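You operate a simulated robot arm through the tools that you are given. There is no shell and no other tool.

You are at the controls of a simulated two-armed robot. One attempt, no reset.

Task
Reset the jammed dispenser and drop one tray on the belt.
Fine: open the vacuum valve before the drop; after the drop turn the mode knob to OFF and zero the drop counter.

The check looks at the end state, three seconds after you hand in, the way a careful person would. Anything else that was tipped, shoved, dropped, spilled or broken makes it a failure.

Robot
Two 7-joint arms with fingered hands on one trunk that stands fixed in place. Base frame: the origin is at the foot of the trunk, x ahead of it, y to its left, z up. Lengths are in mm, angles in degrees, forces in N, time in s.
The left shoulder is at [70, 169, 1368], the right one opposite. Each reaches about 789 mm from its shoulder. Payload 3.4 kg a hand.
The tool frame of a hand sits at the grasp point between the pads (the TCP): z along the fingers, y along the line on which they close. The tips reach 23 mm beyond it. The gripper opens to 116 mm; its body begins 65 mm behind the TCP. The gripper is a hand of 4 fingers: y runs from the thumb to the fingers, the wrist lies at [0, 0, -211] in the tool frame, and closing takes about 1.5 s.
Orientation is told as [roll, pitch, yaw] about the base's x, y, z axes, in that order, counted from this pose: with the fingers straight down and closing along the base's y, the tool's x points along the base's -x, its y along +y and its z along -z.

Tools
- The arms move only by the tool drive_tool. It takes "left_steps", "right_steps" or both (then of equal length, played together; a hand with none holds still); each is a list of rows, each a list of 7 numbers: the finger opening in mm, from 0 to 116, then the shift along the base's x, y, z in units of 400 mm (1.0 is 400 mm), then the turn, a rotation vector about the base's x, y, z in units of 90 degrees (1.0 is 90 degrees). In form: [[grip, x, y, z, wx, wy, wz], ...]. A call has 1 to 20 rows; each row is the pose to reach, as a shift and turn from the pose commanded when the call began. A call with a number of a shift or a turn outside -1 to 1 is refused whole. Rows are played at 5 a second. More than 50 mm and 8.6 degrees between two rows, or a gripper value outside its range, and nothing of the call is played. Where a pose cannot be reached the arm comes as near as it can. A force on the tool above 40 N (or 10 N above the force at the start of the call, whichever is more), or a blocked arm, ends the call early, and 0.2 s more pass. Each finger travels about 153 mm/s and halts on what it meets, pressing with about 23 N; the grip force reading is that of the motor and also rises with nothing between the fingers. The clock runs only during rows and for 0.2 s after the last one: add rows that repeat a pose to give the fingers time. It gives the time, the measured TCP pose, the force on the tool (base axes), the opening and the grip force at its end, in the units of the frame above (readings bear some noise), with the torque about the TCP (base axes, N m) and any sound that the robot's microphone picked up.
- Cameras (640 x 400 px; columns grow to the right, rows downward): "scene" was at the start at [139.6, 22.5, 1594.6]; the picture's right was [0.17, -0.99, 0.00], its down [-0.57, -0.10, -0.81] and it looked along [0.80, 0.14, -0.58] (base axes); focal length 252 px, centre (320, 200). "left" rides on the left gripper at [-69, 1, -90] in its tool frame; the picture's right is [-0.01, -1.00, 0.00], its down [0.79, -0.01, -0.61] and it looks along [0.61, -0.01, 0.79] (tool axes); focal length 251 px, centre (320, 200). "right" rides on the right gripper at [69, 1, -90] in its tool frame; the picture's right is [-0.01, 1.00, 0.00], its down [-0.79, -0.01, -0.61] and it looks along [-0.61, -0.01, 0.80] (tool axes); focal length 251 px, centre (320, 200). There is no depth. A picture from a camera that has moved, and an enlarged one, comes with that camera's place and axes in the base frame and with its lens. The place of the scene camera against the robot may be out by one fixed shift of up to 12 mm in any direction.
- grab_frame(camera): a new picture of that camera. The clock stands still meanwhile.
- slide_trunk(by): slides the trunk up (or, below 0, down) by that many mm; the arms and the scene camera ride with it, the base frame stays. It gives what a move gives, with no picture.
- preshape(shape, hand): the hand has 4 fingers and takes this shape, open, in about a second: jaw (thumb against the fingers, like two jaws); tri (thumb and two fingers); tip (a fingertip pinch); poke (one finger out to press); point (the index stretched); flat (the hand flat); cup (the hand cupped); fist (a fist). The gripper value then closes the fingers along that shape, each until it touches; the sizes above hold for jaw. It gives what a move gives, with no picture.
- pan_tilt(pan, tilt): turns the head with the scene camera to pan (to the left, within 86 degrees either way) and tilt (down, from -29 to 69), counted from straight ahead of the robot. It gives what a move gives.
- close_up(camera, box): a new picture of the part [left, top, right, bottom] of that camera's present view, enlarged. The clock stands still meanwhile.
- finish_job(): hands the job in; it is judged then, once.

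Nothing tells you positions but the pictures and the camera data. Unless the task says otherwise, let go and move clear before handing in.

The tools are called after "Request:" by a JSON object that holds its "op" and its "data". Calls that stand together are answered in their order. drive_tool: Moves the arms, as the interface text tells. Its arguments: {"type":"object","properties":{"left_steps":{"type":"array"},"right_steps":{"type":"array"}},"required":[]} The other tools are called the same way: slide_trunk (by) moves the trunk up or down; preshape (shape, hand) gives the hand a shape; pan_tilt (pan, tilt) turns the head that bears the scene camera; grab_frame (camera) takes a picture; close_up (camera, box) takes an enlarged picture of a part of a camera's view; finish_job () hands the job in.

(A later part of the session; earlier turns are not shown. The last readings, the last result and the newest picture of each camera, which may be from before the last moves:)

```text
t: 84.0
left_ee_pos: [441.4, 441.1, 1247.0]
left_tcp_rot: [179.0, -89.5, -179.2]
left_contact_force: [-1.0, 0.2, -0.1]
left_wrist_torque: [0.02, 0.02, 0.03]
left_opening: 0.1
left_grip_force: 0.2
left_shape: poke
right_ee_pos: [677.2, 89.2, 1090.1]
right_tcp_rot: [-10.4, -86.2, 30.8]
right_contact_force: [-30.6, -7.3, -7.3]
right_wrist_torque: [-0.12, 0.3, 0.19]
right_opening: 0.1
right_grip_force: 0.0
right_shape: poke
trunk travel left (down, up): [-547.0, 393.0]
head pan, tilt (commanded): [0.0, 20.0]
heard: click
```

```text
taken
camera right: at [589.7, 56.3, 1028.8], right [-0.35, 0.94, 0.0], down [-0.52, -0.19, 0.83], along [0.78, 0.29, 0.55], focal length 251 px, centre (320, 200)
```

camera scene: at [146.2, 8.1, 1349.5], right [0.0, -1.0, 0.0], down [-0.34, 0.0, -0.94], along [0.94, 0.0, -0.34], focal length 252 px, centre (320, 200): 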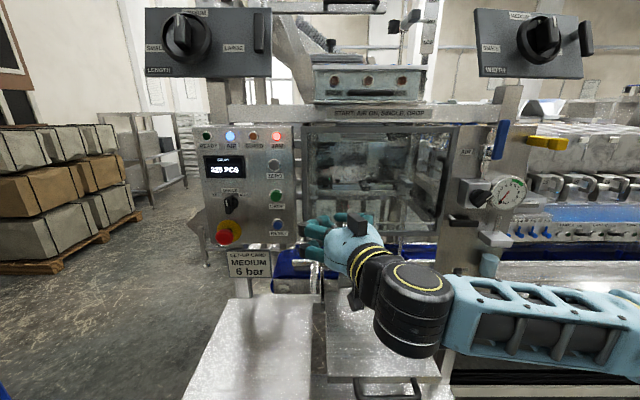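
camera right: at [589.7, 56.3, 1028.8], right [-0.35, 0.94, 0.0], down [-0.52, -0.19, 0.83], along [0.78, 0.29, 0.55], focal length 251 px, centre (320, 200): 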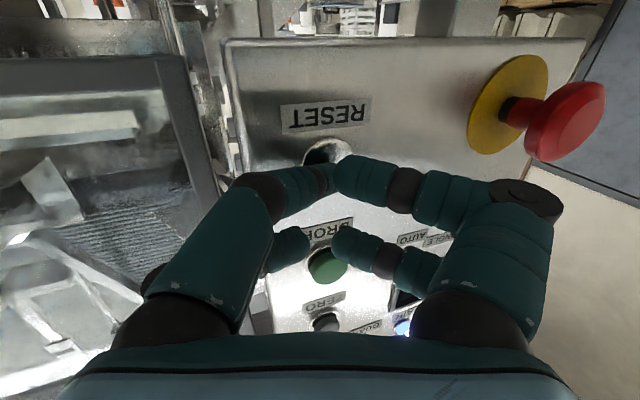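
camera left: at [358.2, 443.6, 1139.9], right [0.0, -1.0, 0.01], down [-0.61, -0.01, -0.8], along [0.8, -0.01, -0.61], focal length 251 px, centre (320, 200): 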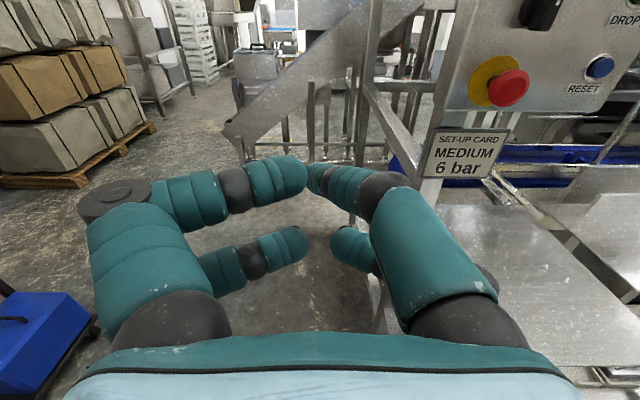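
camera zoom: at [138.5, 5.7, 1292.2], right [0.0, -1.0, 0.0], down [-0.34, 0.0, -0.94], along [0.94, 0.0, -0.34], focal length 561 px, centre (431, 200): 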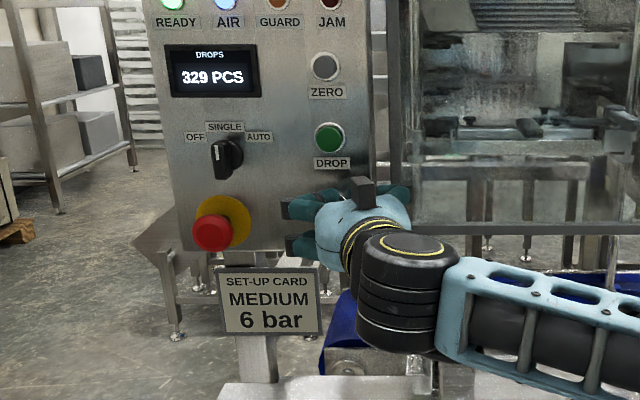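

I heard a click: JAM is off and READY is lit green. I'll back out, then raise the trunk about 72 mm to put the finger in front of DROP.

Request:
{"op": "drive_tool", "data": {"right_steps": [[0, -0.04, 0, 0, 0, 0, 0], [0, -0.08, 0, 0, 0, 0, 0], [0, -0.11, 0, 0, 0, 0, 0]]}}

Request:
{"op": "slide_trunk", "data": {"by": 73}}

Request:
{"op": "grab_frame", "data": {"camera": "right"}}

Request:
{"op": "grab_frame", "data": {"camera": "scene"}}

Request:
{"op": "close_up", "data": {"camera": "scene", "box": [190, 110, 350, 290]}}

Request:
{"op": "close_up", "data": {"camera": "scene", "box": [290, 100, 470, 300]}}

```text
t: 84.8
left_ee_pos: [449.2, 443.0, 1243.2]
left_tcp_rot: [-103.3, -90.0, 103.1]
left_contact_force: [-0.3, 0.1, -0.1]
left_wrist_torque: [0.01, -0.01, 0.01]
left_opening: 0.2
left_grip_force: 0.1
left_shape: poke
right_ee_pos: [640.4, 90.6, 1087.3]
right_tcp_rot: [-9.7, -85.5, 30.2]
right_contact_force: [0.4, -0.3, -0.2]
right_wrist_torque: [-0.02, -0.02, 0.01]
right_opening: 0.1
right_grip_force: 0.1
right_shape: poke
trunk travel left (down, up): [-547.0, 393.0]
head pan, tilt (commanded): [0.0, 20.0]
```

```text
t: 85.9
left_ee_pos: [446.6, 442.9, 1316.1]
left_tcp_rot: [-99.0, -89.8, 98.9]
left_contact_force: [0.5, -0.4, -1.5]
left_wrist_torque: [-0.02, 0.03, -0.03]
left_opening: 0.0
left_grip_force: 0.1
left_shape: poke
right_ee_pos: [640.1, 90.1, 1160.0]
right_tcp_rot: [-9.4, -85.5, 29.9]
right_contact_force: [0.2, 0.1, -0.2]
right_wrist_torque: [-0.02, -0.04, 0.01]
right_opening: 0.0
right_grip_force: 0.0
right_shape: poke
trunk travel left (down, up): [-620.0, 320.0]
head pan, tilt (commanded): [0.0, 20.0]
```

```text
taken
camera right: at [552.3, 57.2, 1099.1], right [-0.35, 0.94, 0.0], down [-0.51, -0.19, 0.84], along [0.79, 0.29, 0.54], focal length 251 px, centre (320, 200)
```

right: 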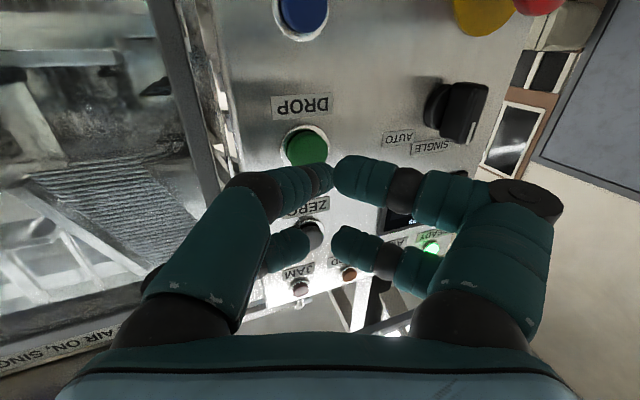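

```text
taken
camera scene: at [146.4, 8.1, 1364.4], right [0.0, -1.0, 0.0], down [-0.34, 0.0, -0.94], along [0.94, 0.0, -0.34], focal length 252 px, centre (320, 200)
```

scene: 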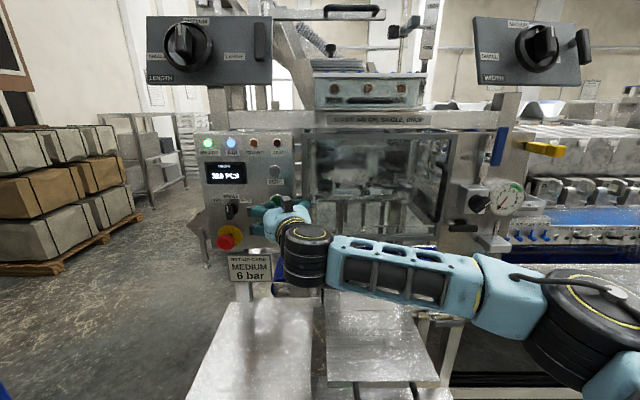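

```text
2.22 times, centred on (270, 200) of scene
camera zoom: at [146.4, 8.1, 1364.4], right [0.0, -1.0, 0.0], down [-0.34, 0.0, -0.94], along [0.94, 0.0, -0.34], focal length 561 px, centre (431, 200)
```

zoom: 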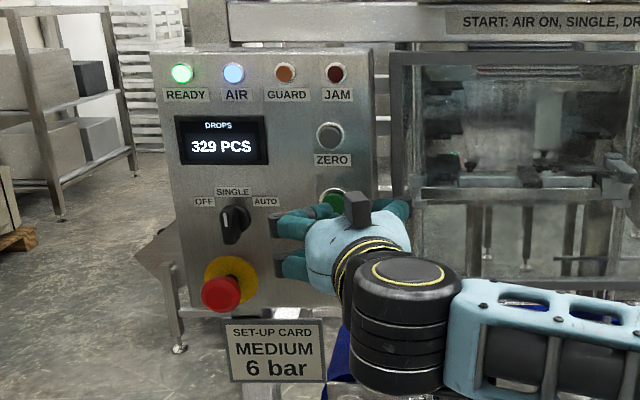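

```text
2.00 times, centred on (380, 200) of scene
camera zoom: at [146.4, 8.1, 1364.4], right [0.0, -1.0, 0.0], down [-0.34, 0.0, -0.94], along [0.94, 0.0, -0.34], focal length 505 px, centre (200, 200)
```

zoom: 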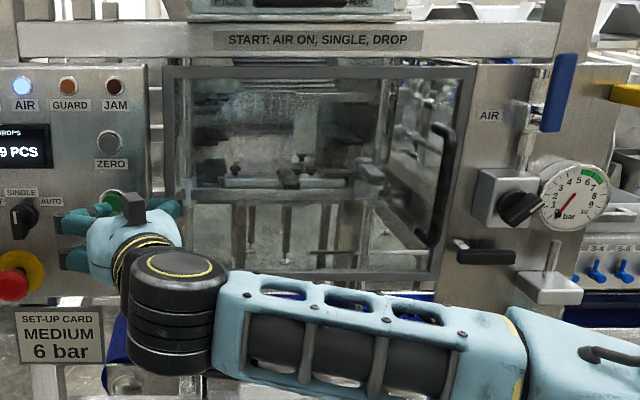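

READY and AIR are lit, mode is SINGLE, the vacuum valve is open, and the tip at (659, 102, 1158) is aligned with DROP (694, 100, 1157). I'll press DROP once and withdraw in the same motion.

Request:
{"op": "drive_tool", "data": {"right_steps": [[0, 0.03, 0, 0, 0, 0, 0], [0, 0.06, 0, 0, 0, 0, 0], [0, 0.08, 0, 0, 0, 0, 0], [0, 0.095, 0, 0, 0, 0, 0], [0, 0.105, 0, 0, 0, 0, 0], [0, 0.08, 0, 0, 0, 0, 0], [0, 0.04, 0, 0, 0, 0, 0], [0, 0.0, 0, 0, 0, 0, 0]]}}

Request:
{"op": "close_up", "data": {"camera": "scene", "box": [190, 110, 350, 290]}}

Request:
{"op": "close_up", "data": {"camera": "scene", "box": [290, 100, 470, 300]}}

```text
t: 87.7
left_ee_pos: [446.4, 443.3, 1315.9]
left_tcp_rot: [-119.4, -89.9, 119.0]
left_contact_force: [0.0, -0.6, 0.5]
left_wrist_torque: [-0.03, -0.03, 0.01]
left_opening: 0.0
left_grip_force: 0.1
left_shape: poke
right_ee_pos: [641.2, 89.4, 1160.8]
right_tcp_rot: [-9.9, -85.5, 30.3]
right_contact_force: [0.2, 0.2, -0.3]
right_wrist_torque: [0.0, 0.03, 0.03]
right_opening: 0.2
right_grip_force: 0.1
right_shape: poke
trunk travel left (down, up): [-620.0, 320.0]
head pan, tilt (commanded): [0.0, 20.0]
heard: click
```

```text
2.22 times, centred on (270, 200) of scene
camera zoom: at [145.7, 8.2, 1364.6], right [0.0, -1.0, 0.0], down [-0.34, 0.0, -0.94], along [0.94, 0.0, -0.34], focal length 561 px, centre (431, 200)
```

zoom: 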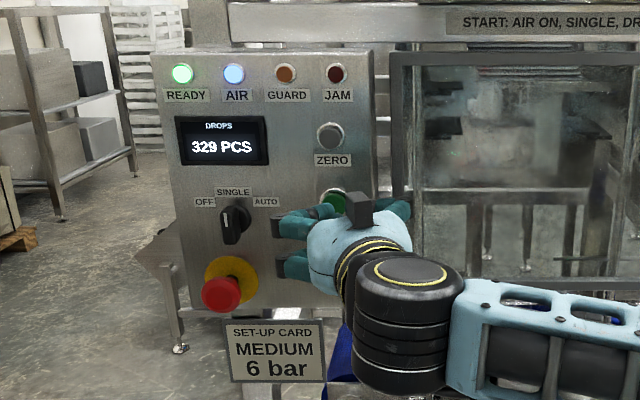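

```text
2.00 times, centred on (380, 200) of scene
camera zoom: at [145.7, 8.2, 1364.6], right [0.0, -1.0, 0.0], down [-0.34, 0.0, -0.94], along [0.94, 0.0, -0.34], focal length 505 px, centre (200, 200)
```

zoom: 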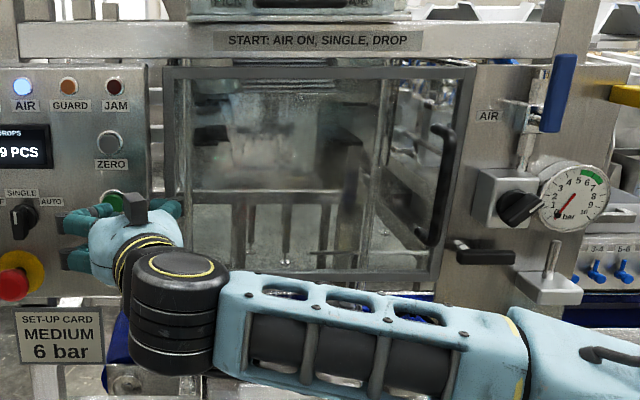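

A click, and the pick bar inside has moved — the drop cycle is running. I'll hold still for a few seconds and watch.

Request:
{"op": "drive_tool", "data": {"right_steps": [[0, -0.05, 0, 0, 0, 0, 0], [0, -0.05, 0, 0, 0, 0, 0], [0, -0.05, 0, 0, 0, 0, 0], [0, -0.05, 0, 0, 0, 0, 0], [0, -0.05, 0, 0, 0, 0, 0]]}}

Request:
{"op": "close_up", "data": {"camera": "scene", "box": [190, 100, 470, 300]}}

Request:
{"op": "drive_tool", "data": {"right_steps": [[0, 0, 0, 0, 0, 0, 0], [0, 0, 0, 0, 0, 0, 0], [0, 0, 0, 0, 0, 0, 0], [0, 0, 0, 0, 0, 0, 0], [0, 0, 0, 0, 0, 0, 0], [0, 0, 0, 0, 0, 0, 0], [0, 0, 0, 0, 0, 0, 0], [0, 0, 0, 0, 0, 0, 0], [0, 0, 0, 0, 0, 0, 0], [0, 0, 0, 0, 0, 0, 0]]}}

Request:
{"op": "close_up", "data": {"camera": "scene", "box": [190, 100, 470, 300]}}

```text
t: 88.9
left_ee_pos: [446.8, 442.8, 1316.5]
left_tcp_rot: [-100.1, -89.9, 99.8]
left_contact_force: [0.7, -0.3, -0.9]
left_wrist_torque: [0.03, -0.02, 0.0]
left_opening: 0.0
left_grip_force: 0.0
left_shape: poke
right_ee_pos: [621.2, 88.2, 1161.3]
right_tcp_rot: [-9.4, -85.3, 29.8]
right_contact_force: [0.2, 0.2, -0.1]
right_wrist_torque: [0.02, 0.04, -0.03]
right_opening: 0.2
right_grip_force: 0.1
right_shape: poke
trunk travel left (down, up): [-620.0, 320.0]
head pan, tilt (commanded): [0.0, 20.0]
```

```text
2.00 times, centred on (330, 200) of scene
camera zoom: at [146.4, 8.1, 1364.4], right [0.0, -1.0, 0.0], down [-0.34, 0.0, -0.94], along [0.94, 0.0, -0.34], focal length 505 px, centre (300, 200)
```

zoom: 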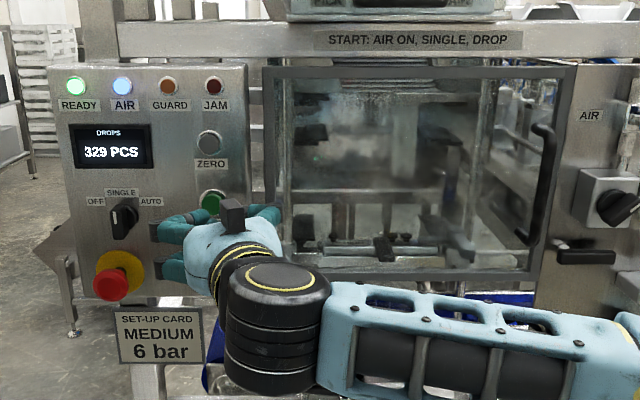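

```text
t: 91.1
left_ee_pos: [448.3, 442.3, 1317.4]
left_tcp_rot: [-104.3, -89.9, 104.0]
left_contact_force: [-0.3, 0.1, 0.4]
left_wrist_torque: [0.06, 0.03, 0.01]
left_opening: 0.0
left_grip_force: 0.0
left_shape: poke
right_ee_pos: [621.4, 88.8, 1160.2]
right_tcp_rot: [-9.4, -85.4, 30.0]
right_contact_force: [0.6, 0.0, 1.3]
right_wrist_torque: [0.01, 0.0, -0.03]
right_opening: 0.2
right_grip_force: 0.1
right_shape: poke
trunk travel left (down, up): [-620.0, 320.0]
head pan, tilt (commanded): [0.0, 20.0]
```

```text
2.00 times, centred on (330, 200) of scene
camera zoom: at [146.2, 8.0, 1364.5], right [0.0, -1.0, 0.0], down [-0.34, 0.0, -0.94], along [0.94, 0.0, -0.34], focal length 505 px, centre (300, 200)
```

zoom: 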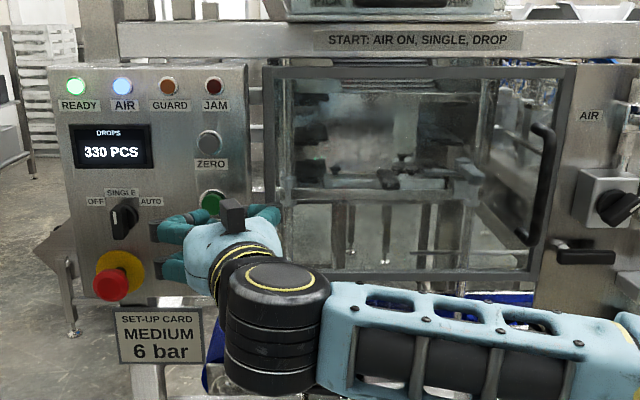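

The counter now reads 330 and the pick bar is back: one drop done. I'll raise the trunk 72 mm to line the finger up with ZERO and check the alignment.

Request:
{"op": "slide_trunk", "data": {"by": 73}}

Request:
{"op": "grab_frame", "data": {"camera": "right"}}

Request:
{"op": "pan_tilt", "data": {"pan": -5, "tilt": 35}}

Request:
{"op": "grab_frame", "data": {"camera": "scene"}}

Request:
{"op": "close_up", "data": {"camera": "scene", "box": [200, 30, 460, 260]}}

```text
t: 92.2
left_ee_pos: [448.2, 442.8, 1387.7]
left_tcp_rot: [-102.1, -89.8, 101.9]
left_contact_force: [-0.4, 0.4, -0.5]
left_wrist_torque: [0.03, -0.01, -0.03]
left_opening: 0.0
left_grip_force: 0.1
left_shape: poke
right_ee_pos: [621.3, 89.3, 1232.3]
right_tcp_rot: [-9.4, -85.4, 29.8]
right_contact_force: [0.3, -0.5, 0.3]
right_wrist_torque: [0.01, 0.0, 0.03]
right_opening: 0.0
right_grip_force: 0.0
right_shape: poke
trunk travel left (down, up): [-693.0, 247.0]
head pan, tilt (commanded): [0.0, 20.0]
```

```text
taken
camera right: at [533.0, 55.9, 1172.7], right [-0.35, 0.94, 0.0], down [-0.51, -0.19, 0.84], along [0.79, 0.3, 0.54], focal length 251 px, centre (320, 200)
```

right: 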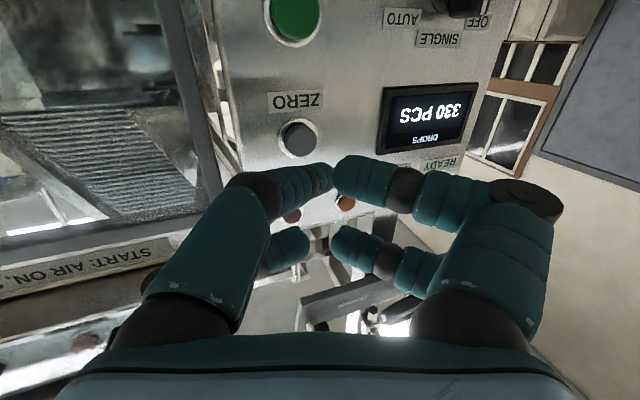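

```text
t: 93.0
left_ee_pos: [447.3, 442.9, 1388.2]
left_tcp_rot: [-103.6, -90.0, 103.6]
left_contact_force: [-0.2, 0.6, 0.2]
left_wrist_torque: [0.02, 0.0, 0.02]
left_opening: 0.1
left_grip_force: 0.0
left_shape: poke
right_ee_pos: [621.2, 88.7, 1232.7]
right_tcp_rot: [-9.5, -85.1, 29.9]
right_contact_force: [-0.6, 0.8, 0.8]
right_wrist_torque: [-0.01, 0.02, 0.01]
right_opening: 0.1
right_grip_force: 0.0
right_shape: poke
trunk travel left (down, up): [-693.0, 247.0]
head pan, tilt (commanded): [-5.0, 35.0]
```

```text
taken
camera scene: at [140.9, 0.4, 1413.7], right [-0.09, -1.0, 0.0], down [-0.57, 0.05, -0.82], along [0.82, -0.07, -0.57], focal length 252 px, centre (320, 200)
```

scene: 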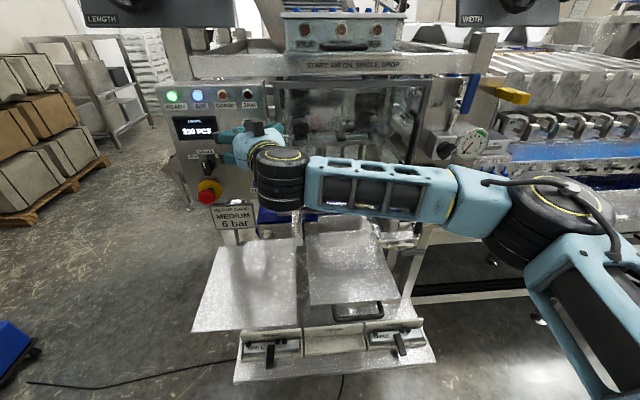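

```text
1.74 times, centred on (330, 145) of scene
camera zoom: at [140.9, 0.4, 1413.7], right [-0.09, -1.0, 0.0], down [-0.57, 0.05, -0.82], along [0.82, -0.07, -0.57], focal length 439 px, centre (303, 296)
```

zoom: 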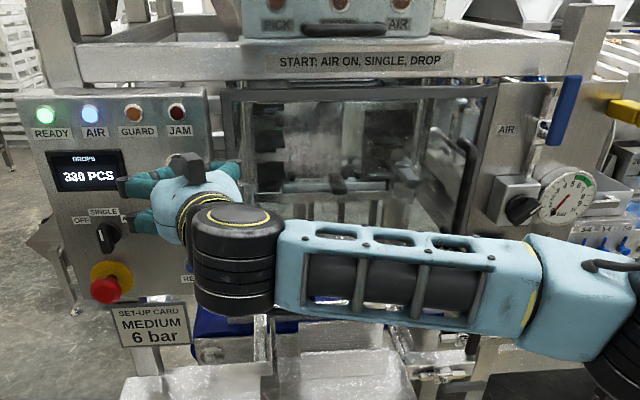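

ZERO at (695, 102, 1230) is in line with the tip at (641, 101, 1231). I'll press ZERO and withdraw.

Request:
{"op": "drive_tool", "data": {"right_steps": [[0, 0.05, 0, 0, 0, 0, 0], [0, 0.1, 0, 0, 0, 0, 0], [0, 0.13, 0, 0, 0, 0, 0], [0, 0.145, 0, 0, 0, 0, 0], [0, 0.155, 0, 0, 0, 0, 0], [0, 0.12, 0, 0, 0, 0, 0], [0, 0.06, 0, 0, 0, 0, 0], [0, 0.0, 0, 0, 0, 0, 0]]}}

Request:
{"op": "close_up", "data": {"camera": "scene", "box": [150, 70, 350, 230]}}

Request:
{"op": "grab_frame", "data": {"camera": "right"}}

```text
t: 94.8
left_ee_pos: [446.5, 442.9, 1389.3]
left_tcp_rot: [-129.3, -89.9, 129.0]
left_contact_force: [1.1, 0.2, -0.2]
left_wrist_torque: [-0.03, 0.0, 0.0]
left_opening: 0.0
left_grip_force: 0.2
left_shape: poke
right_ee_pos: [620.7, 87.5, 1234.7]
right_tcp_rot: [-10.1, -85.3, 30.6]
right_contact_force: [-0.7, 0.2, 0.0]
right_wrist_torque: [0.02, -0.01, -0.04]
right_opening: 0.1
right_grip_force: 0.1
right_shape: poke
trunk travel left (down, up): [-693.0, 247.0]
head pan, tilt (commanded): [-5.0, 35.0]
heard: click
```

```text
2.50 times, centred on (250, 150) of scene
camera zoom: at [139.5, 0.7, 1413.8], right [-0.09, -1.0, 0.0], down [-0.57, 0.05, -0.82], along [0.82, -0.07, -0.57], focal length 631 px, centre (495, 325)
```

zoom: 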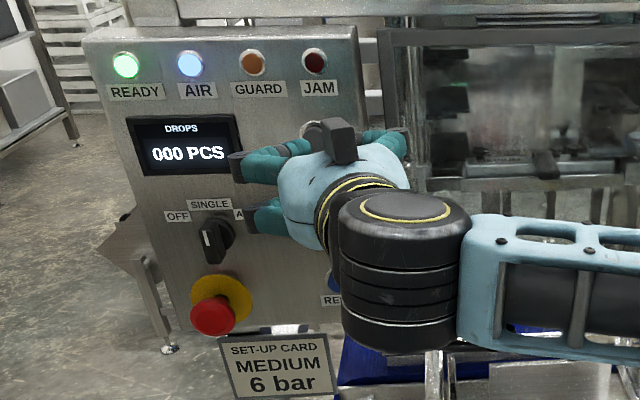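

```text
taken
camera right: at [531.8, 54.9, 1174.2], right [-0.35, 0.94, -0.01], down [-0.51, -0.18, 0.84], along [0.79, 0.3, 0.54], focal length 251 px, centre (320, 200)
```

right: 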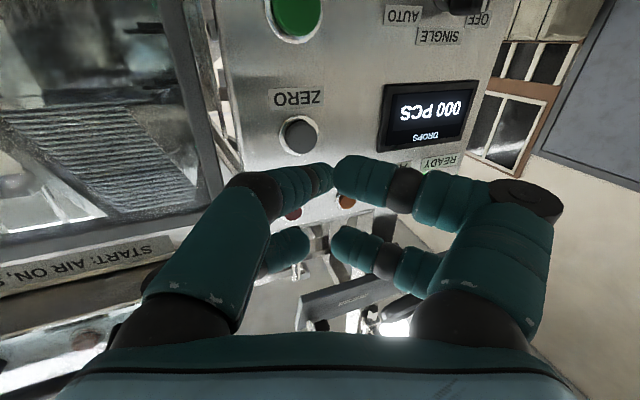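

The counter reads 000. Next is the mode knob; I'll lower the trunk 73 mm to a spot where the wrist camera sees the knob well and measure it.

Request:
{"op": "slide_trunk", "data": {"by": -73}}

Request:
{"op": "close_up", "data": {"camera": "right", "box": [380, 60, 520, 170]}}

Request:
{"op": "close_up", "data": {"camera": "scene", "box": [150, 100, 270, 250]}}

```text
t: 95.9
left_ee_pos: [448.2, 443.2, 1316.3]
left_tcp_rot: [-111.2, -89.9, 111.0]
left_contact_force: [0.0, -0.4, 0.0]
left_wrist_torque: [-0.02, -0.01, 0.02]
left_opening: 0.1
left_grip_force: 0.1
left_shape: poke
right_ee_pos: [620.5, 87.5, 1163.0]
right_tcp_rot: [-9.5, -85.2, 30.0]
right_contact_force: [-0.1, 0.4, 0.1]
right_wrist_torque: [-0.01, 0.0, -0.01]
right_opening: 0.0
right_grip_force: 0.1
right_shape: poke
trunk travel left (down, up): [-620.0, 320.0]
head pan, tilt (commanded): [-5.0, 35.0]
```

```text
3.64 times, centred on (450, 115) of right
camera zoom: at [532.8, 54.8, 1100.7], right [-0.35, 0.94, 0.0], down [-0.51, -0.19, 0.84], along [0.79, 0.3, 0.54], focal length 914 px, centre (-153, 509)
```

zoom: 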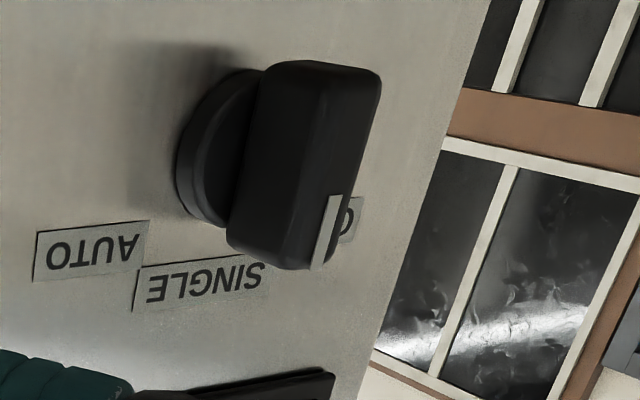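

```text
2.67 times, centred on (210, 175) of scene
camera zoom: at [140.6, 0.3, 1340.6], right [-0.09, -1.0, 0.0], down [-0.57, 0.05, -0.82], along [0.82, -0.07, -0.57], focal length 673 px, centre (613, 267)
```

zoom: 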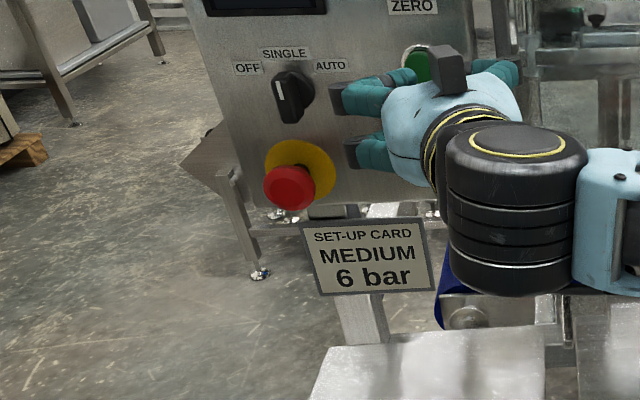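

The knob bar is vertical (SINGLE), centred about (y 205, z 1140), spanning x 666–685 and z 1122–1157. I'll lower the trunk slightly and stage the finger to the right of the bar's upper end.

Request:
{"op": "slide_trunk", "data": {"by": -25}}

Request:
{"op": "drive_tool", "data": {"right_steps": [[0, 0, 0.05, 0.02, 0, 0, 0], [0, 0, 0.1, 0.039, 0, 0, 0], [0, 0, 0.15, 0.039, 0, 0, 0], [0, 0.0, 0.19, 0.039, 0, 0, 0], [0, 0.0, 0.19, 0.039, 0, 0, 0]]}}

Request:
{"op": "grab_frame", "data": {"camera": "right"}}

Request:
{"op": "close_up", "data": {"camera": "scene", "box": [150, 100, 270, 250]}}

```text
t: 96.6
left_ee_pos: [447.0, 443.0, 1290.9]
left_tcp_rot: [-115.6, -89.9, 115.5]
left_contact_force: [0.4, 0.1, 0.2]
left_wrist_torque: [-0.02, 0.0, 0.02]
left_opening: 0.0
left_grip_force: 0.1
left_shape: poke
right_ee_pos: [620.7, 86.6, 1136.1]
right_tcp_rot: [-9.6, -85.2, 29.9]
right_contact_force: [0.5, 0.0, -0.7]
right_wrist_torque: [-0.03, -0.01, -0.01]
right_opening: 0.0
right_grip_force: 0.0
right_shape: poke
trunk travel left (down, up): [-595.0, 345.0]
head pan, tilt (commanded): [-5.0, 35.0]
```

```text
t: 97.8
left_ee_pos: [446.9, 442.4, 1291.8]
left_tcp_rot: [-111.4, -89.9, 111.2]
left_contact_force: [-0.6, 0.5, 0.2]
left_wrist_torque: [0.0, 0.02, 0.0]
left_opening: 0.0
left_grip_force: 0.0
left_shape: poke
right_ee_pos: [622.1, 163.4, 1152.2]
right_tcp_rot: [-9.1, -85.3, 29.6]
right_contact_force: [0.1, 0.4, -0.4]
right_wrist_torque: [0.0, 0.01, -0.01]
right_opening: 0.0
right_grip_force: 0.0
right_shape: poke
trunk travel left (down, up): [-595.0, 345.0]
head pan, tilt (commanded): [-5.0, 35.0]
```

```text
taken
camera right: at [532.7, 132.0, 1092.0], right [-0.35, 0.94, 0.0], down [-0.51, -0.19, 0.84], along [0.79, 0.3, 0.54], focal length 251 px, centre (320, 200)
```

right: 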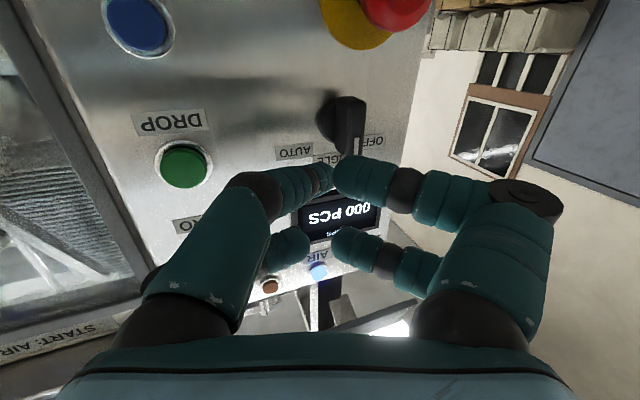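

```text
2.67 times, centred on (210, 175) of scene
camera zoom: at [140.8, -0.2, 1315.6], right [-0.09, -1.0, 0.0], down [-0.57, 0.05, -0.82], along [0.82, -0.07, -0.57], focal length 673 px, centre (613, 267)
```

zoom: 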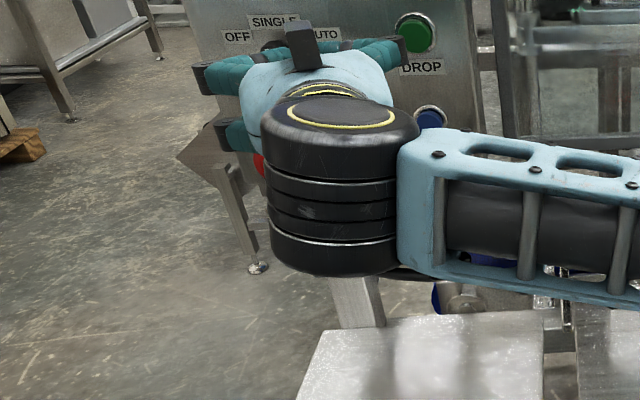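

Request:
{"op": "close_up", "data": {"camera": "right", "box": [270, 70, 420, 200]}}

```text
3.08 times, centred on (345, 135) of right
camera zoom: at [532.7, 132.0, 1092.0], right [-0.35, 0.94, 0.0], down [-0.51, -0.19, 0.84], along [0.79, 0.3, 0.54], focal length 774 px, centre (243, 400)
```

zoom: 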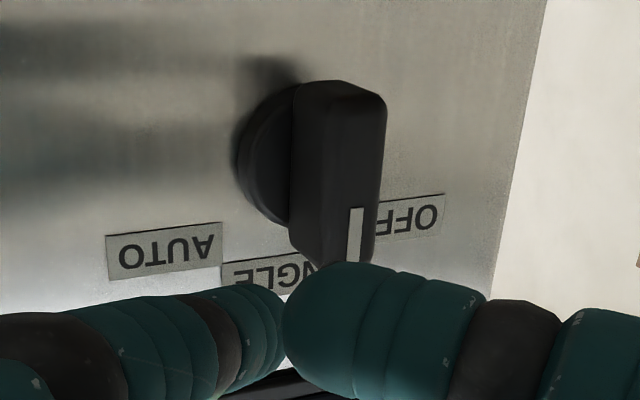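

The left wrist camera can view the right fingertips from the side; I'll use it to check how far the neighbouring digit reaches compared with the poke tip.

Request:
{"op": "grab_frame", "data": {"camera": "left"}}

Request:
{"op": "close_up", "data": {"camera": "left", "box": [420, 120, 620, 280]}}

```text
taken
camera left: at [358.3, 442.6, 1360.0], right [0.0, -1.0, 0.01], down [-0.61, -0.01, -0.8], along [0.8, -0.01, -0.61], focal length 251 px, centre (320, 200)
```

left: 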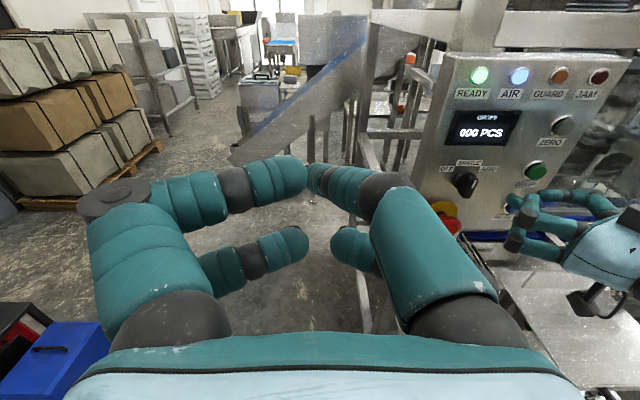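

```text
2.50 times, centred on (520, 200) of left
camera zoom: at [358.3, 442.6, 1360.0], right [0.0, -1.0, 0.01], down [-0.61, -0.01, -0.8], along [0.8, -0.01, -0.61], focal length 629 px, centre (-180, 200)
```

zoom: 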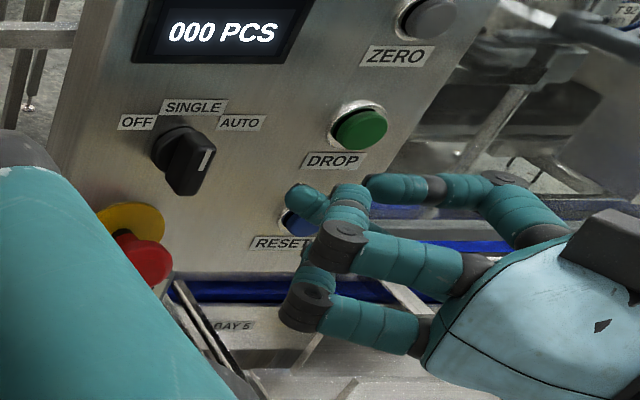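

Request:
{"op": "close_up", "data": {"camera": "left", "box": [490, 170, 590, 260]}}

```text
4.44 times, centred on (540, 215) of left
camera zoom: at [358.3, 442.6, 1360.0], right [0.0, -1.0, 0.01], down [-0.61, -0.01, -0.8], along [0.8, -0.01, -0.61], focal length 1118 px, centre (-658, 133)
```

zoom: 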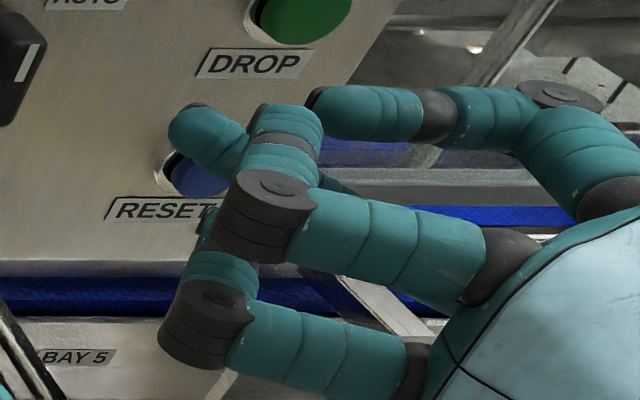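

The poke tip clearly leads the other digits by about 20 mm, so it can reach beside the knob bar safely. I'll advance it to the right of the bar's upper end.

Request:
{"op": "drive_tool", "data": {"right_steps": [[0, 0.03, 0, 0.0125, 0, 0, 0], [0, 0.07, 0, 0.0125, 0, 0, 0], [0, 0.105, 0, 0.0125, 0, 0, 0], [0, 0.105, 0, 0.0125, 0, 0, 0]]}}

Request:
{"op": "close_up", "data": {"camera": "left", "box": [430, 120, 550, 230]}}

Request:
{"op": "close_up", "data": {"camera": "right", "box": [250, 80, 420, 220]}}

```text
t: 98.8
left_ee_pos: [447.1, 442.7, 1291.4]
left_tcp_rot: [-109.9, -90.0, 109.6]
left_contact_force: [-0.8, 0.1, 0.5]
left_wrist_torque: [-0.03, -0.03, -0.02]
left_opening: 0.1
left_grip_force: 0.0
left_shape: poke
right_ee_pos: [663.9, 163.0, 1155.7]
right_tcp_rot: [-9.5, -85.3, 29.9]
right_contact_force: [0.0, 0.1, -0.7]
right_wrist_torque: [0.0, -0.04, 0.0]
right_opening: 0.0
right_grip_force: 0.1
right_shape: poke
trunk travel left (down, up): [-595.0, 345.0]
head pan, tilt (commanded): [-5.0, 35.0]
```

```text
3.64 times, centred on (490, 175) of left
camera zoom: at [358.2, 443.0, 1359.9], right [0.0, -1.0, 0.01], down [-0.61, -0.01, -0.8], along [0.8, -0.01, -0.61], focal length 914 px, centre (-298, 291)
```

zoom: 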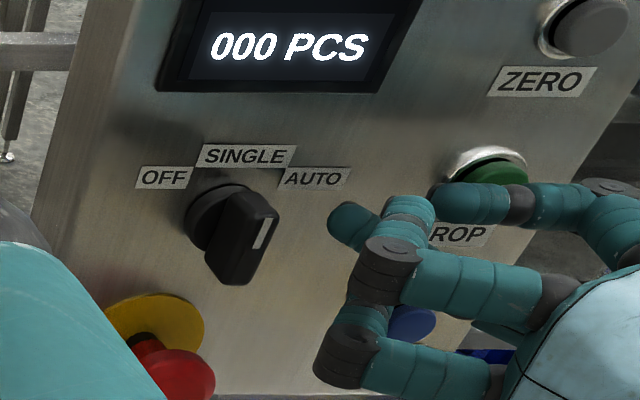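

```text
2.86 times, centred on (335, 150) of right
camera zoom: at [574.6, 130.5, 1095.3], right [-0.35, 0.94, 0.0], down [-0.51, -0.19, 0.84], along [0.79, 0.3, 0.54], focal length 718 px, centre (277, 343)
```

zoom: 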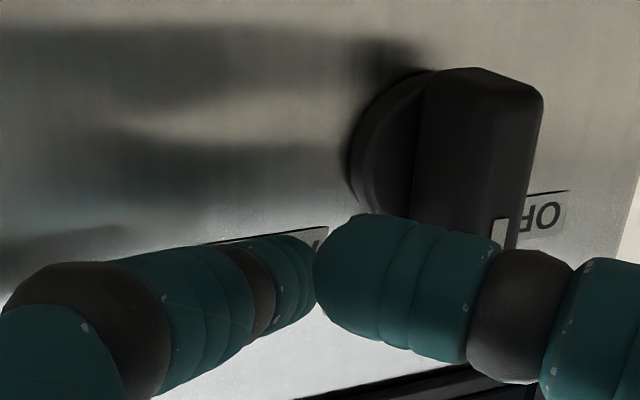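

The tip is beside the knob's upper end with no contact. I'll push it toward +y along the arc to start turning the knob counter-clockwise toward OFF.

Request:
{"op": "drive_tool", "data": {"right_steps": [[0, 0, 0.02, 0, 0, 0, 0], [0, 0, 0.035, 0, 0, 0, 0], [0, 0, 0.045, 0.003, 0, 0, 0], [0, 0, 0.0575, 0.0125, 0, 0, 0], [0, 0, 0.0675, 0.0175, 0, 0, 0], [0, 0, 0.075, 0.021, 0, 0, 0]]}}

Request:
{"op": "close_up", "data": {"camera": "left", "box": [430, 120, 550, 230]}}

Request:
{"op": "close_up", "data": {"camera": "right", "box": [250, 80, 420, 220]}}

```text
t: 100.2
left_ee_pos: [448.0, 441.9, 1291.5]
left_tcp_rot: [-100.4, -89.9, 100.1]
left_contact_force: [-0.3, -0.2, 0.1]
left_wrist_torque: [0.01, 0.0, 0.0]
left_opening: 0.0
left_grip_force: 0.0
left_shape: poke
right_ee_pos: [664.1, 192.9, 1165.3]
right_tcp_rot: [-9.1, -85.3, 29.5]
right_contact_force: [0.0, -1.3, -1.4]
right_wrist_torque: [0.04, 0.02, -0.01]
right_opening: 0.0
right_grip_force: 0.2
right_shape: poke
trunk travel left (down, up): [-595.0, 345.0]
head pan, tilt (commanded): [-5.0, 35.0]
```

```text
3.64 times, centred on (490, 175) of left
camera zoom: at [358.6, 443.0, 1359.8], right [0.0, -1.0, 0.01], down [-0.61, -0.01, -0.8], along [0.8, -0.01, -0.61], focal length 914 px, centre (-298, 291)
```

zoom: 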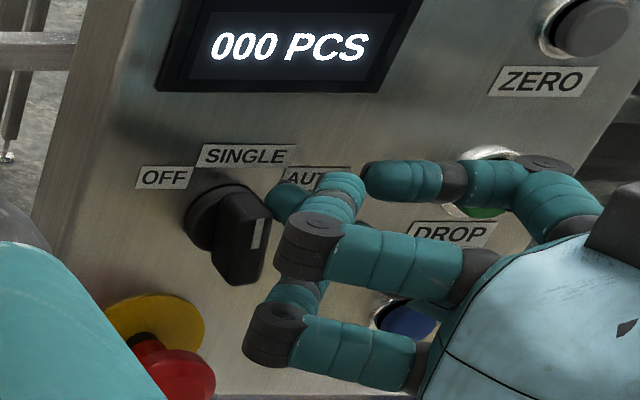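

```text
2.86 times, centred on (335, 150) of right
camera zoom: at [576.0, 160.2, 1104.3], right [-0.35, 0.94, 0.0], down [-0.51, -0.19, 0.84], along [0.79, 0.3, 0.54], focal length 718 px, centre (277, 343)
```

zoom: 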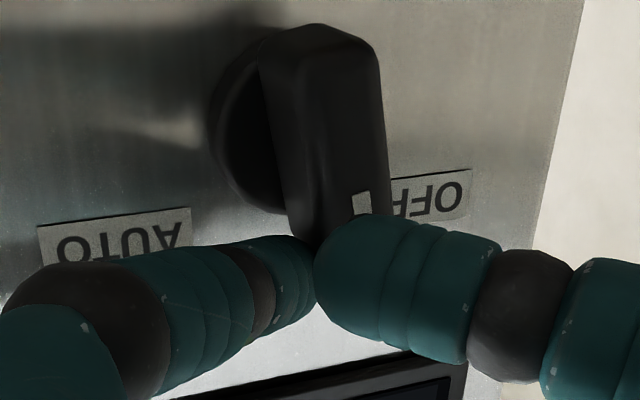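

The knob is turning counter-clockwise with little force. I'll keep pushing.

Request:
{"op": "drive_tool", "data": {"right_steps": [[0, 0, 0.01, 0.002, 0, 0, 0], [0, 0, 0.02, 0.003, 0, 0, 0], [0, 0, 0.03, 0.003, 0, 0, 0], [0, 0, 0.04, 0.002, 0, 0, 0]]}}

Request:
{"op": "close_up", "data": {"camera": "left", "box": [430, 120, 550, 230]}}

Request:
{"op": "close_up", "data": {"camera": "right", "box": [250, 80, 420, 220]}}

```text
t: 101.2
left_ee_pos: [447.5, 442.2, 1291.4]
left_tcp_rot: [-135.1, -90.0, 134.9]
left_contact_force: [1.5, 0.6, 0.6]
left_wrist_torque: [0.01, 0.05, 0.02]
left_opening: 0.1
left_grip_force: 0.0
left_shape: poke
right_ee_pos: [663.6, 208.4, 1166.9]
right_tcp_rot: [-9.3, -85.3, 29.6]
right_contact_force: [-0.1, -2.6, 1.0]
right_wrist_torque: [-0.05, -0.01, -0.01]
right_opening: 0.0
right_grip_force: 0.1
right_shape: poke
trunk travel left (down, up): [-595.0, 345.0]
head pan, tilt (commanded): [-5.0, 35.0]
```

```text
3.64 times, centred on (490, 175) of left
camera zoom: at [357.9, 441.9, 1360.4], right [0.0, -1.0, 0.01], down [-0.61, -0.01, -0.8], along [0.8, -0.01, -0.61], focal length 914 px, centre (-298, 291)
```

zoom: 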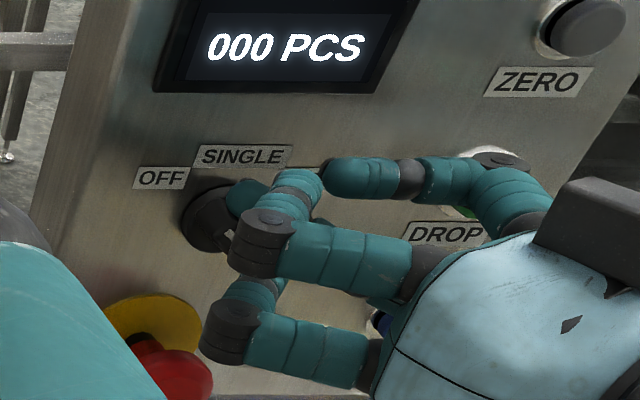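

```text
2.86 times, centred on (335, 150) of right
camera zoom: at [575.6, 175.8, 1105.9], right [-0.35, 0.94, 0.0], down [-0.51, -0.19, 0.84], along [0.79, 0.29, 0.54], focal length 718 px, centre (277, 343)
```

zoom: 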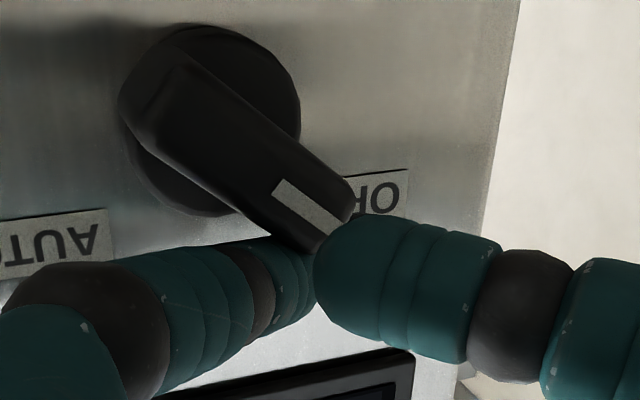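

The pointer now aims toward the OFF label. I'll withdraw the finger and inspect where the knob settles.

Request:
{"op": "drive_tool", "data": {"right_steps": [[0, 0, -0.02, 0.01, 0, 0, 0], [0, -0.05, -0.04, 0.015, 0, 0, 0], [0, -0.12, -0.08, 0.015, 0, 0, 0], [0, -0.18, -0.16, 0.015, 0, 0, 0], [0, -0.22, -0.26, 0.015, 0, 0, 0], [0, -0.24, -0.34, 0.015, 0, 0, 0]]}}

Request:
{"op": "close_up", "data": {"camera": "left", "box": [420, 40, 600, 230]}}

Request:
{"op": "close_up", "data": {"camera": "left", "box": [430, 140, 520, 220]}}

```text
t: 102.6
left_ee_pos: [448.4, 442.1, 1291.0]
left_tcp_rot: [-125.3, -89.8, 125.1]
left_contact_force: [-0.7, 0.1, -0.7]
left_wrist_torque: [-0.02, 0.01, 0.01]
left_opening: 0.0
left_grip_force: 0.0
left_shape: poke
right_ee_pos: [568.4, 73.7, 1169.7]
right_tcp_rot: [-9.2, -85.3, 29.7]
right_contact_force: [0.2, -0.5, 0.3]
right_wrist_torque: [0.02, 0.06, -0.01]
right_opening: 0.0
right_grip_force: 0.1
right_shape: poke
trunk travel left (down, up): [-595.0, 345.0]
head pan, tilt (commanded): [-5.0, 35.0]
```

```text
2.11 times, centred on (510, 135) of left
camera zoom: at [358.1, 442.1, 1360.3], right [0.0, -1.0, 0.01], down [-0.61, -0.01, -0.8], along [0.8, -0.01, -0.61], focal length 529 px, centre (-80, 337)
```

zoom: 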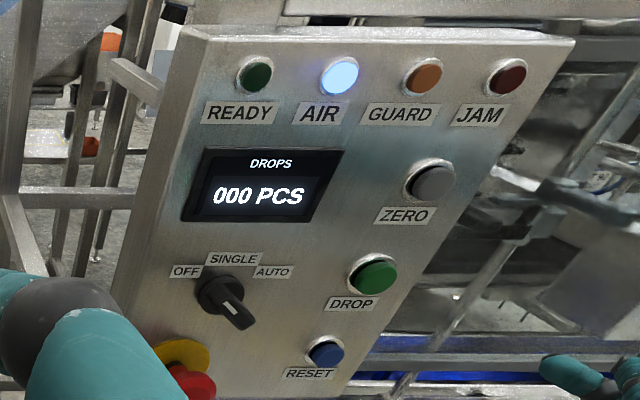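

```text
5.00 times, centred on (475, 180) of left
camera zoom: at [358.1, 442.1, 1360.3], right [0.0, -1.0, 0.01], down [-0.61, -0.01, -0.8], along [0.8, -0.01, -0.61], focal length 1257 px, centre (-455, 300)
```

zoom: 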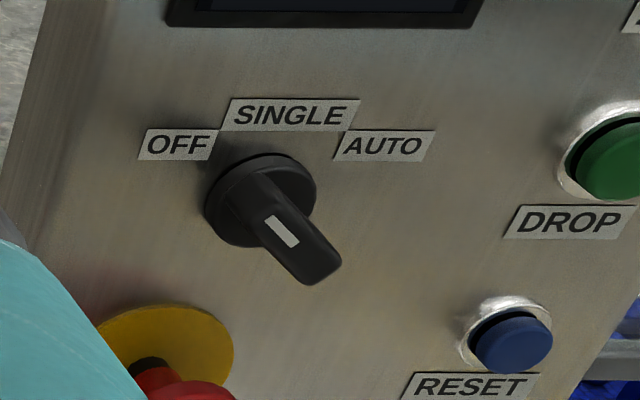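

READY is now off, the counter shows 000 and the pointer aims at OFF. I'll move the right arm away and check the tray on the belt, the VAC valve and the knob angle.

Request:
{"op": "drive_tool", "data": {"right_steps": [[0, -0.04, -0.08, 0.0, 0, 0, -0.04], [0, -0.06, -0.18, 0.0, 0, 0, -0.08], [0, -0.08, -0.28, 0.0, 0, 0, -0.12], [0, -0.1, -0.38, 0.0, 0, 0, -0.16], [0, -0.12, -0.48, 0.0, 0, 0, -0.2], [0, -0.14, -0.58, 0.0, 0, 0, -0.22], [0, -0.16, -0.68, 0.0, 0, 0, -0.22], [0, -0.18, -0.78, 0.0, 0, 0, -0.22], [0, -0.18, -0.88, 0.0, 0, 0, -0.22], [0, -0.18, -0.96, 0.0, 0, 0, -0.22]]}}

Request:
{"op": "pan_tilt", "data": {"pan": -8, "tilt": 35}}

Request:
{"op": "grab_frame", "data": {"camera": "scene"}}

Request:
{"op": "close_up", "data": {"camera": "scene", "box": [220, 60, 440, 220]}}

Request:
{"op": "close_up", "data": {"camera": "scene", "box": [140, 60, 280, 240]}}

```text
t: 104.8
left_ee_pos: [446.9, 441.1, 1291.6]
left_tcp_rot: [-109.3, -89.9, 109.1]
left_contact_force: [1.5, -0.1, 0.4]
left_wrist_torque: [-0.05, -0.02, 0.01]
left_opening: 0.3
left_grip_force: 0.0
left_shape: poke
right_ee_pos: [493.9, -312.7, 1173.0]
right_tcp_rot: [-10.1, -85.3, 10.8]
right_contact_force: [0.0, 0.1, 0.8]
right_wrist_torque: [0.01, 0.01, -0.02]
right_opening: 0.1
right_grip_force: 0.1
right_shape: poke
trunk travel left (down, up): [-595.0, 345.0]
head pan, tilt (commanded): [-5.0, 35.0]
```

```text
t: 105.5
left_ee_pos: [447.8, 442.7, 1291.0]
left_tcp_rot: [-106.7, -89.9, 106.4]
left_contact_force: [0.5, 0.2, 0.5]
left_wrist_torque: [-0.01, 0.02, 0.02]
left_opening: 0.0
left_grip_force: 0.2
left_shape: poke
right_ee_pos: [494.9, -311.1, 1173.1]
right_tcp_rot: [-9.7, -85.3, 10.5]
right_contact_force: [0.2, -0.2, -0.4]
right_wrist_torque: [0.0, 0.01, -0.01]
right_opening: 0.0
right_grip_force: 0.0
right_shape: poke
trunk travel left (down, up): [-595.0, 345.0]
head pan, tilt (commanded): [-8.0, 35.0]
```

```text
taken
camera scene: at [140.2, -4.3, 1315.6], right [-0.14, -0.99, 0.0], down [-0.57, 0.08, -0.82], along [0.81, -0.11, -0.57], focal length 252 px, centre (320, 200)
```

scene: 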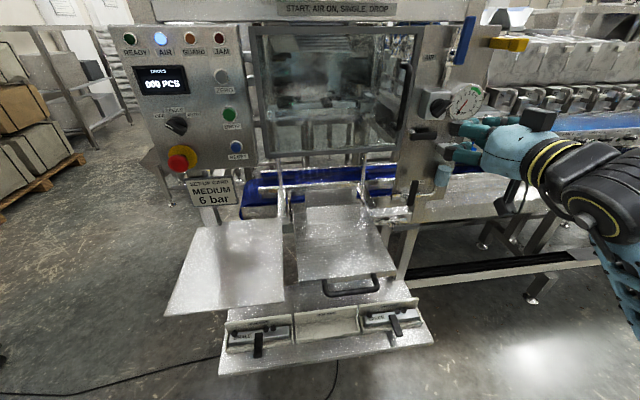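

```text
2.50 times, centred on (330, 140) of scene
camera zoom: at [140.2, -4.3, 1315.6], right [-0.14, -0.99, 0.0], down [-0.57, 0.08, -0.82], along [0.81, -0.11, -0.57], focal length 631 px, centre (295, 350)
```

zoom: 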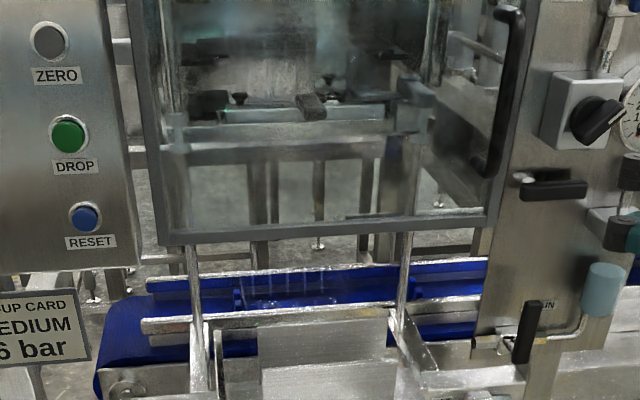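

```text
2.22 times, centred on (210, 150) of scene
camera zoom: at [140.2, -4.3, 1315.6], right [-0.14, -0.99, 0.0], down [-0.57, 0.08, -0.82], along [0.81, -0.11, -0.57], focal length 561 px, centre (564, 311)
```

zoom: 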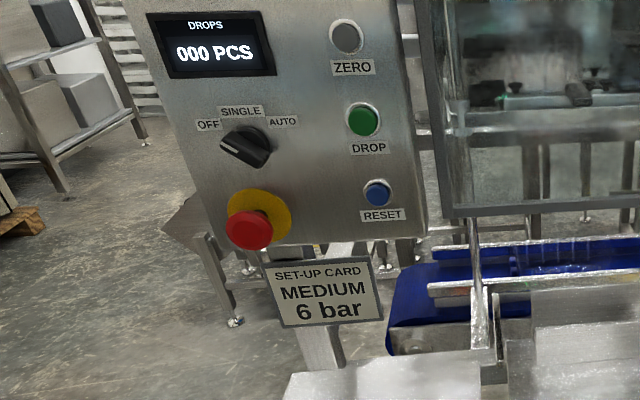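

Request:
{"op": "close_up", "data": {"camera": "scene", "box": [260, 145, 400, 205]}}

Request:
{"op": "close_up", "data": {"camera": "scene", "box": [140, 95, 210, 155]}}

Request:
{"op": "close_up", "data": {"camera": "scene", "box": [370, 140, 460, 250]}}

Request:
{"op": "close_up", "data": {"camera": "scene", "box": [240, 30, 420, 150]}}

```text
4.57 times, centred on (330, 175) of scene
camera zoom: at [140.2, -4.3, 1315.6], right [-0.14, -0.99, 0.0], down [-0.57, 0.08, -0.82], along [0.81, -0.11, -0.57], focal length 1154 px, centre (274, 314)
```

zoom: 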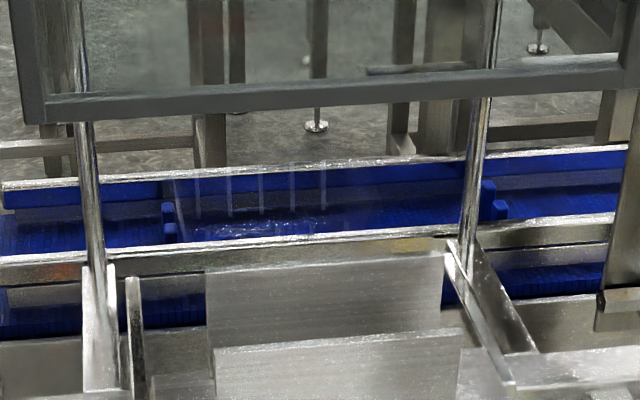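

```text
6.67 times, centred on (175, 125) of scene
camera zoom: at [140.2, -4.3, 1315.6], right [-0.14, -0.99, 0.0], down [-0.57, 0.08, -0.82], along [0.81, -0.11, -0.57], focal length 1683 px, centre (1287, 700)
```

zoom: 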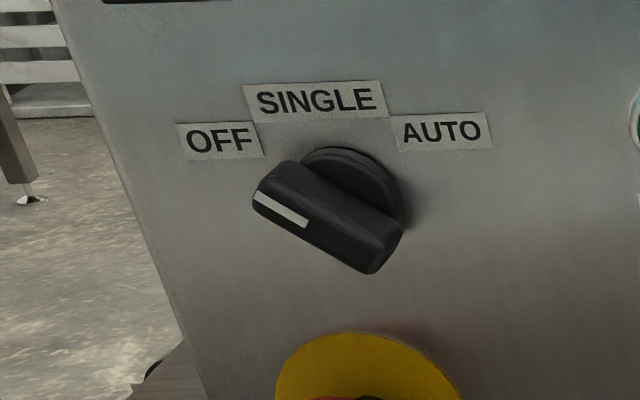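

```text
3.64 times, centred on (415, 195) of scene
camera zoom: at [140.2, -4.3, 1315.6], right [-0.14, -0.99, 0.0], down [-0.57, 0.08, -0.82], along [0.81, -0.11, -0.57], focal length 918 px, centre (-26, 218)
```

zoom: 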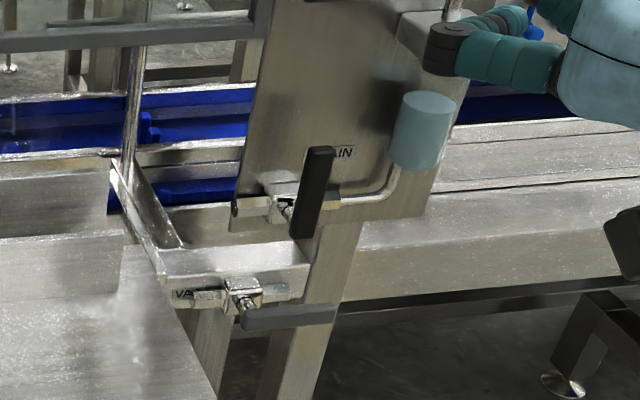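

```text
3.33 times, centred on (330, 90) of scene
camera zoom: at [140.2, -4.3, 1315.6], right [-0.14, -0.99, 0.0], down [-0.57, 0.08, -0.82], along [0.81, -0.11, -0.57], focal length 841 px, centre (287, 567)
```

zoom: 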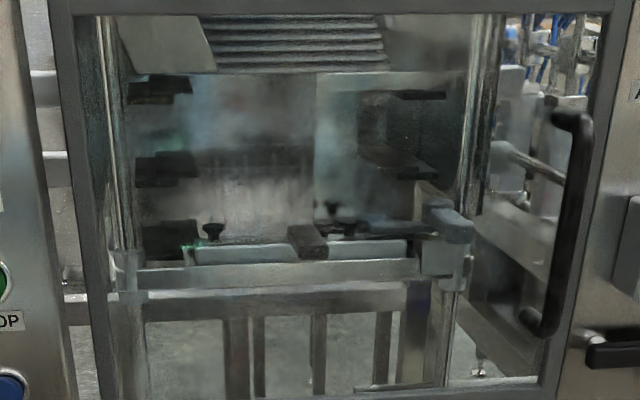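

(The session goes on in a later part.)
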